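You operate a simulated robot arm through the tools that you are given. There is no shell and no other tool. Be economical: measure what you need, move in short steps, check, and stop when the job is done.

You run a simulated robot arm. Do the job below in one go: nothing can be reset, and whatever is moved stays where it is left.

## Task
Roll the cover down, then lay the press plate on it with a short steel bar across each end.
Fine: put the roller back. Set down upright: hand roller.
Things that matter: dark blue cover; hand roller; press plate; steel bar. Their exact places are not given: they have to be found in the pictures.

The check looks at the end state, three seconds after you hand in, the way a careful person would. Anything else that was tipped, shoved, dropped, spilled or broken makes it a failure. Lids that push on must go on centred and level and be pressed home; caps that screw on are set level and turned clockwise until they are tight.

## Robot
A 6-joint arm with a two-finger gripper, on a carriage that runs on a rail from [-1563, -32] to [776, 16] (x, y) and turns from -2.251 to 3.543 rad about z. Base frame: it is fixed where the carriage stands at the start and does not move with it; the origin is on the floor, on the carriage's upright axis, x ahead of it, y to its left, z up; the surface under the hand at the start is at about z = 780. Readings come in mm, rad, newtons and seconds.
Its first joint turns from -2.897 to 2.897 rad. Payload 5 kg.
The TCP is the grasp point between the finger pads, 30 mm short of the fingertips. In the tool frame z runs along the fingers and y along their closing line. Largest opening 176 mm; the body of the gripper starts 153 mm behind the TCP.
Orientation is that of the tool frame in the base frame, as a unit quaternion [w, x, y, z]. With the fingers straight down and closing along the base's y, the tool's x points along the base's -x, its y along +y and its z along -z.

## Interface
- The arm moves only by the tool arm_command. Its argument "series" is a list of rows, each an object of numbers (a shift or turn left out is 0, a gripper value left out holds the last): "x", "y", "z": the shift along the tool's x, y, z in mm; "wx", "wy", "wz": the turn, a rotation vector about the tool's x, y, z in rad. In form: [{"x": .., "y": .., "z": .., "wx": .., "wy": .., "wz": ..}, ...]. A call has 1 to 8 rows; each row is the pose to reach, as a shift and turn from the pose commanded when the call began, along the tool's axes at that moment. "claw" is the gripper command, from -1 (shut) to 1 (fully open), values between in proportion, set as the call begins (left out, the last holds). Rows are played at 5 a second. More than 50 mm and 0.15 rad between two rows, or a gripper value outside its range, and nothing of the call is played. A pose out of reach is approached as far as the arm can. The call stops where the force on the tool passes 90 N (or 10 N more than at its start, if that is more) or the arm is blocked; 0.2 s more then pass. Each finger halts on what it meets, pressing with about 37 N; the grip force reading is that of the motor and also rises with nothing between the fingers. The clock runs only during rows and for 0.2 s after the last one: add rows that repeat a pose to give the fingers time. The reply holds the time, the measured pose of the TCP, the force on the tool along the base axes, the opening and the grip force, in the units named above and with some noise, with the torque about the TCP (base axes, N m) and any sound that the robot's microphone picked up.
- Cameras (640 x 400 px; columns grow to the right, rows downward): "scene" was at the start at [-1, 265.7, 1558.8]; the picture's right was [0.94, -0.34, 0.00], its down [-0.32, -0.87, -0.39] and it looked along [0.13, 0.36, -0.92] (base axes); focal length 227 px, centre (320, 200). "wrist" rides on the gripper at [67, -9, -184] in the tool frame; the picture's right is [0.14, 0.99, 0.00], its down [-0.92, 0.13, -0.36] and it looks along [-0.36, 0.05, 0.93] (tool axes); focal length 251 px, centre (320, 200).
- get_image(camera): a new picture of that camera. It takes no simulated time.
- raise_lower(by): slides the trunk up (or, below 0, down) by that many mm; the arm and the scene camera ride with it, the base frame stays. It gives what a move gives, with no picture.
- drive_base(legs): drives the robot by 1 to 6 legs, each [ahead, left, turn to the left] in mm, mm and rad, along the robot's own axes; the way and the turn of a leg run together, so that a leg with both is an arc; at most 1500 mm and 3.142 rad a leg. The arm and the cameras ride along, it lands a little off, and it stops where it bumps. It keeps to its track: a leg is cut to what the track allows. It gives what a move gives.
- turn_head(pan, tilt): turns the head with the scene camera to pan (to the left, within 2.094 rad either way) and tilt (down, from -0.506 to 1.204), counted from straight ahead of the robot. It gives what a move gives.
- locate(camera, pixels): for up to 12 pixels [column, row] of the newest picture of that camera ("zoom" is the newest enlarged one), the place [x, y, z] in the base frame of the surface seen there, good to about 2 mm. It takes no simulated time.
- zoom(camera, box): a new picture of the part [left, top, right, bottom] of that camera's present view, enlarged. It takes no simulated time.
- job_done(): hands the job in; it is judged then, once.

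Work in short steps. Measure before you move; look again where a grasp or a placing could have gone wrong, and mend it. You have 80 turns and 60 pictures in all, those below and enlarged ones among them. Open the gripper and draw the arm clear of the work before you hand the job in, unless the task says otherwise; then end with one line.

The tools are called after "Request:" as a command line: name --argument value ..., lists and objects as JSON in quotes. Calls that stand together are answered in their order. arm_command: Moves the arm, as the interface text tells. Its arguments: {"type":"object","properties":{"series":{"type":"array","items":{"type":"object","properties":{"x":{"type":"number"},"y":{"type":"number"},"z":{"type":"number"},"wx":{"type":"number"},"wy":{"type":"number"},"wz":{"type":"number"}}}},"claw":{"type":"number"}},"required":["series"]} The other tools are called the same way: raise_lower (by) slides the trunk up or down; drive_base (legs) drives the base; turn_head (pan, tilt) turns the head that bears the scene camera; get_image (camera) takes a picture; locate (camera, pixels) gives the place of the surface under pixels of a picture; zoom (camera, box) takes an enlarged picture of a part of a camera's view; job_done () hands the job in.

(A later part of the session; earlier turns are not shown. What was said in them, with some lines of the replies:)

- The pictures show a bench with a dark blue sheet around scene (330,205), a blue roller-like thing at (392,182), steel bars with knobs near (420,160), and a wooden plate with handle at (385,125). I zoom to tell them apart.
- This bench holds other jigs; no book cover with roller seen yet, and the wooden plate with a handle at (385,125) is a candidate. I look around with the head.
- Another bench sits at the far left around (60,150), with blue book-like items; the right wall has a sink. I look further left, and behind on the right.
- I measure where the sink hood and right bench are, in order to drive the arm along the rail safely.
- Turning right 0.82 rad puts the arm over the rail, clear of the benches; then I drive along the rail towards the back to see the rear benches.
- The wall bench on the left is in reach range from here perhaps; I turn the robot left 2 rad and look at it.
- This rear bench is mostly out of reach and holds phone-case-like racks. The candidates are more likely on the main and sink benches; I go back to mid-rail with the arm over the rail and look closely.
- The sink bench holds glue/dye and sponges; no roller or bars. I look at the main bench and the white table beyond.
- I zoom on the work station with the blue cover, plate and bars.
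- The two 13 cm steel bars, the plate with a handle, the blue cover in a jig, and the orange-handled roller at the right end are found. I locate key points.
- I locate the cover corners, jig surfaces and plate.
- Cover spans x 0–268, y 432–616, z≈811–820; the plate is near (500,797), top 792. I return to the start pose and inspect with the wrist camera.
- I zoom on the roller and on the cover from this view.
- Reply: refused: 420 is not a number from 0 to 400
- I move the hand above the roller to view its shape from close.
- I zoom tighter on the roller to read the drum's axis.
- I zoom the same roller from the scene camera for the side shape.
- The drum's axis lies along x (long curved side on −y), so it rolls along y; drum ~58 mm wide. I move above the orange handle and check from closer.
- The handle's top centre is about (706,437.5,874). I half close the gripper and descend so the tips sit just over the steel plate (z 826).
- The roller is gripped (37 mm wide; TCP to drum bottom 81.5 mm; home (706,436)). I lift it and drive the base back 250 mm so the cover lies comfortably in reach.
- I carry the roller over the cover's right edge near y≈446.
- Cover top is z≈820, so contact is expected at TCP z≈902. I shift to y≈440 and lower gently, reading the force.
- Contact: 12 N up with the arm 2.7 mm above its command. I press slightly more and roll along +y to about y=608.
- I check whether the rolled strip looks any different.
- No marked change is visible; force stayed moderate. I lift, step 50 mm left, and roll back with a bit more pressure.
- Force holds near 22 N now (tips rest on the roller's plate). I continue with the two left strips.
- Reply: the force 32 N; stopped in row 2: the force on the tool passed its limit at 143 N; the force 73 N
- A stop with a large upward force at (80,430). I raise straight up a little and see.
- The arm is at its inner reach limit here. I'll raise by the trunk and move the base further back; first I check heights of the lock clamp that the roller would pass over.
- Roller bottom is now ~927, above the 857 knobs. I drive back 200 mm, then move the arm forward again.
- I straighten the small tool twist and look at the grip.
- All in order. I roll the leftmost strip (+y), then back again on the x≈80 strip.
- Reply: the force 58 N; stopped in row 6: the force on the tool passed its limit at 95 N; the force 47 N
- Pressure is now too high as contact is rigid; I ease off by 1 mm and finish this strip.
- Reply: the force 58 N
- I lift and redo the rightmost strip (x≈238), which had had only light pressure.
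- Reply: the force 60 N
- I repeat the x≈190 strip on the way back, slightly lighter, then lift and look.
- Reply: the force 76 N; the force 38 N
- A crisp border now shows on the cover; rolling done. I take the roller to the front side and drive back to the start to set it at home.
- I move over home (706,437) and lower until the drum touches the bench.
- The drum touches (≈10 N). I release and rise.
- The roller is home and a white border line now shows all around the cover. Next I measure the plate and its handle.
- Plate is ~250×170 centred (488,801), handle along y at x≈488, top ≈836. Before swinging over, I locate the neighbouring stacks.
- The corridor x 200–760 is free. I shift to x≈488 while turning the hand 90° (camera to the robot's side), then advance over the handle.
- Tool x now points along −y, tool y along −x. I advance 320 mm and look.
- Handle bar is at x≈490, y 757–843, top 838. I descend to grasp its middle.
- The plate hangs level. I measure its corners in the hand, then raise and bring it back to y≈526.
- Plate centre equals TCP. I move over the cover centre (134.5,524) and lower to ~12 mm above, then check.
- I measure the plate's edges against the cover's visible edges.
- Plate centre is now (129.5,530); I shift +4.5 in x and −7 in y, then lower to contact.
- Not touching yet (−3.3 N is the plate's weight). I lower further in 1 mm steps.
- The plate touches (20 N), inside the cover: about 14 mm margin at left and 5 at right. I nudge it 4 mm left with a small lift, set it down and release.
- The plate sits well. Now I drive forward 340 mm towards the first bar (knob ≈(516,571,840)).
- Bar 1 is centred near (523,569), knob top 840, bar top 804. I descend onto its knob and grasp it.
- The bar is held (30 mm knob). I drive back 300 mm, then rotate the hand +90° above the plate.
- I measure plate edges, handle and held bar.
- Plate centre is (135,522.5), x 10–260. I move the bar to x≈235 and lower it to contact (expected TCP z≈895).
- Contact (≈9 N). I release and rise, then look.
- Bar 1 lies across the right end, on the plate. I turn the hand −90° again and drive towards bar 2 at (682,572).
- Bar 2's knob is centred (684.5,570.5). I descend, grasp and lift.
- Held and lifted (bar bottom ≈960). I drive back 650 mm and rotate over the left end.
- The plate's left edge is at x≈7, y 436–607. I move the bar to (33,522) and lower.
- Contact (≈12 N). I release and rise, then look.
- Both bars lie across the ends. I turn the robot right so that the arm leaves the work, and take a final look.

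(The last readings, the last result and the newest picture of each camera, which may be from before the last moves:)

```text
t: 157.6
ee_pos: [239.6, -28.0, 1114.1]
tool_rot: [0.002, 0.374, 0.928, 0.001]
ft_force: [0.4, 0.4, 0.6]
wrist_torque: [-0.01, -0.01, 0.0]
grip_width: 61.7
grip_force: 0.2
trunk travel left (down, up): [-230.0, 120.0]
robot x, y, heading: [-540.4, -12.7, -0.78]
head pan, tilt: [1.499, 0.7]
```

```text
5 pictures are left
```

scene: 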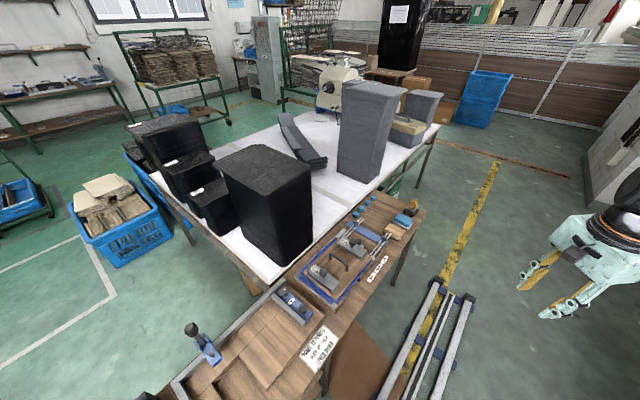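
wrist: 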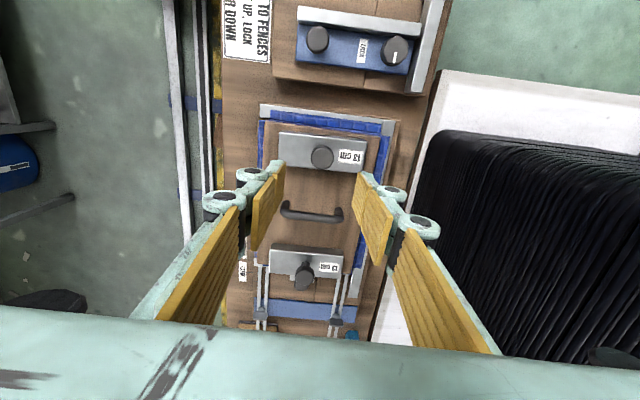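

The arm is clear over the rail; one close look at the finished work around (360,250).

Request:
zoom --camera "scene" --box '[285, 190, 430, 310]'

```text
3.33 times, centred on (358, 250) of scene
```

zoom: 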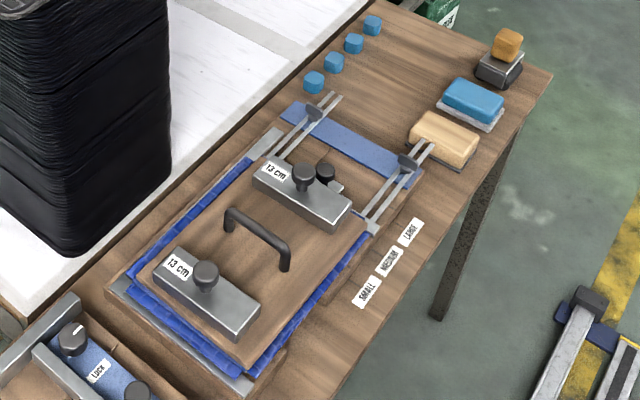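

The picture shows the plate on the cover, a bar across each end and the roller upright at home. I hand in.

Request:
job_done

```text
The job is handed in.
```

The cover is rolled down, the press plate lies on it with a 13 cm steel bar across each end, and the hand roller stands upright back at its place.
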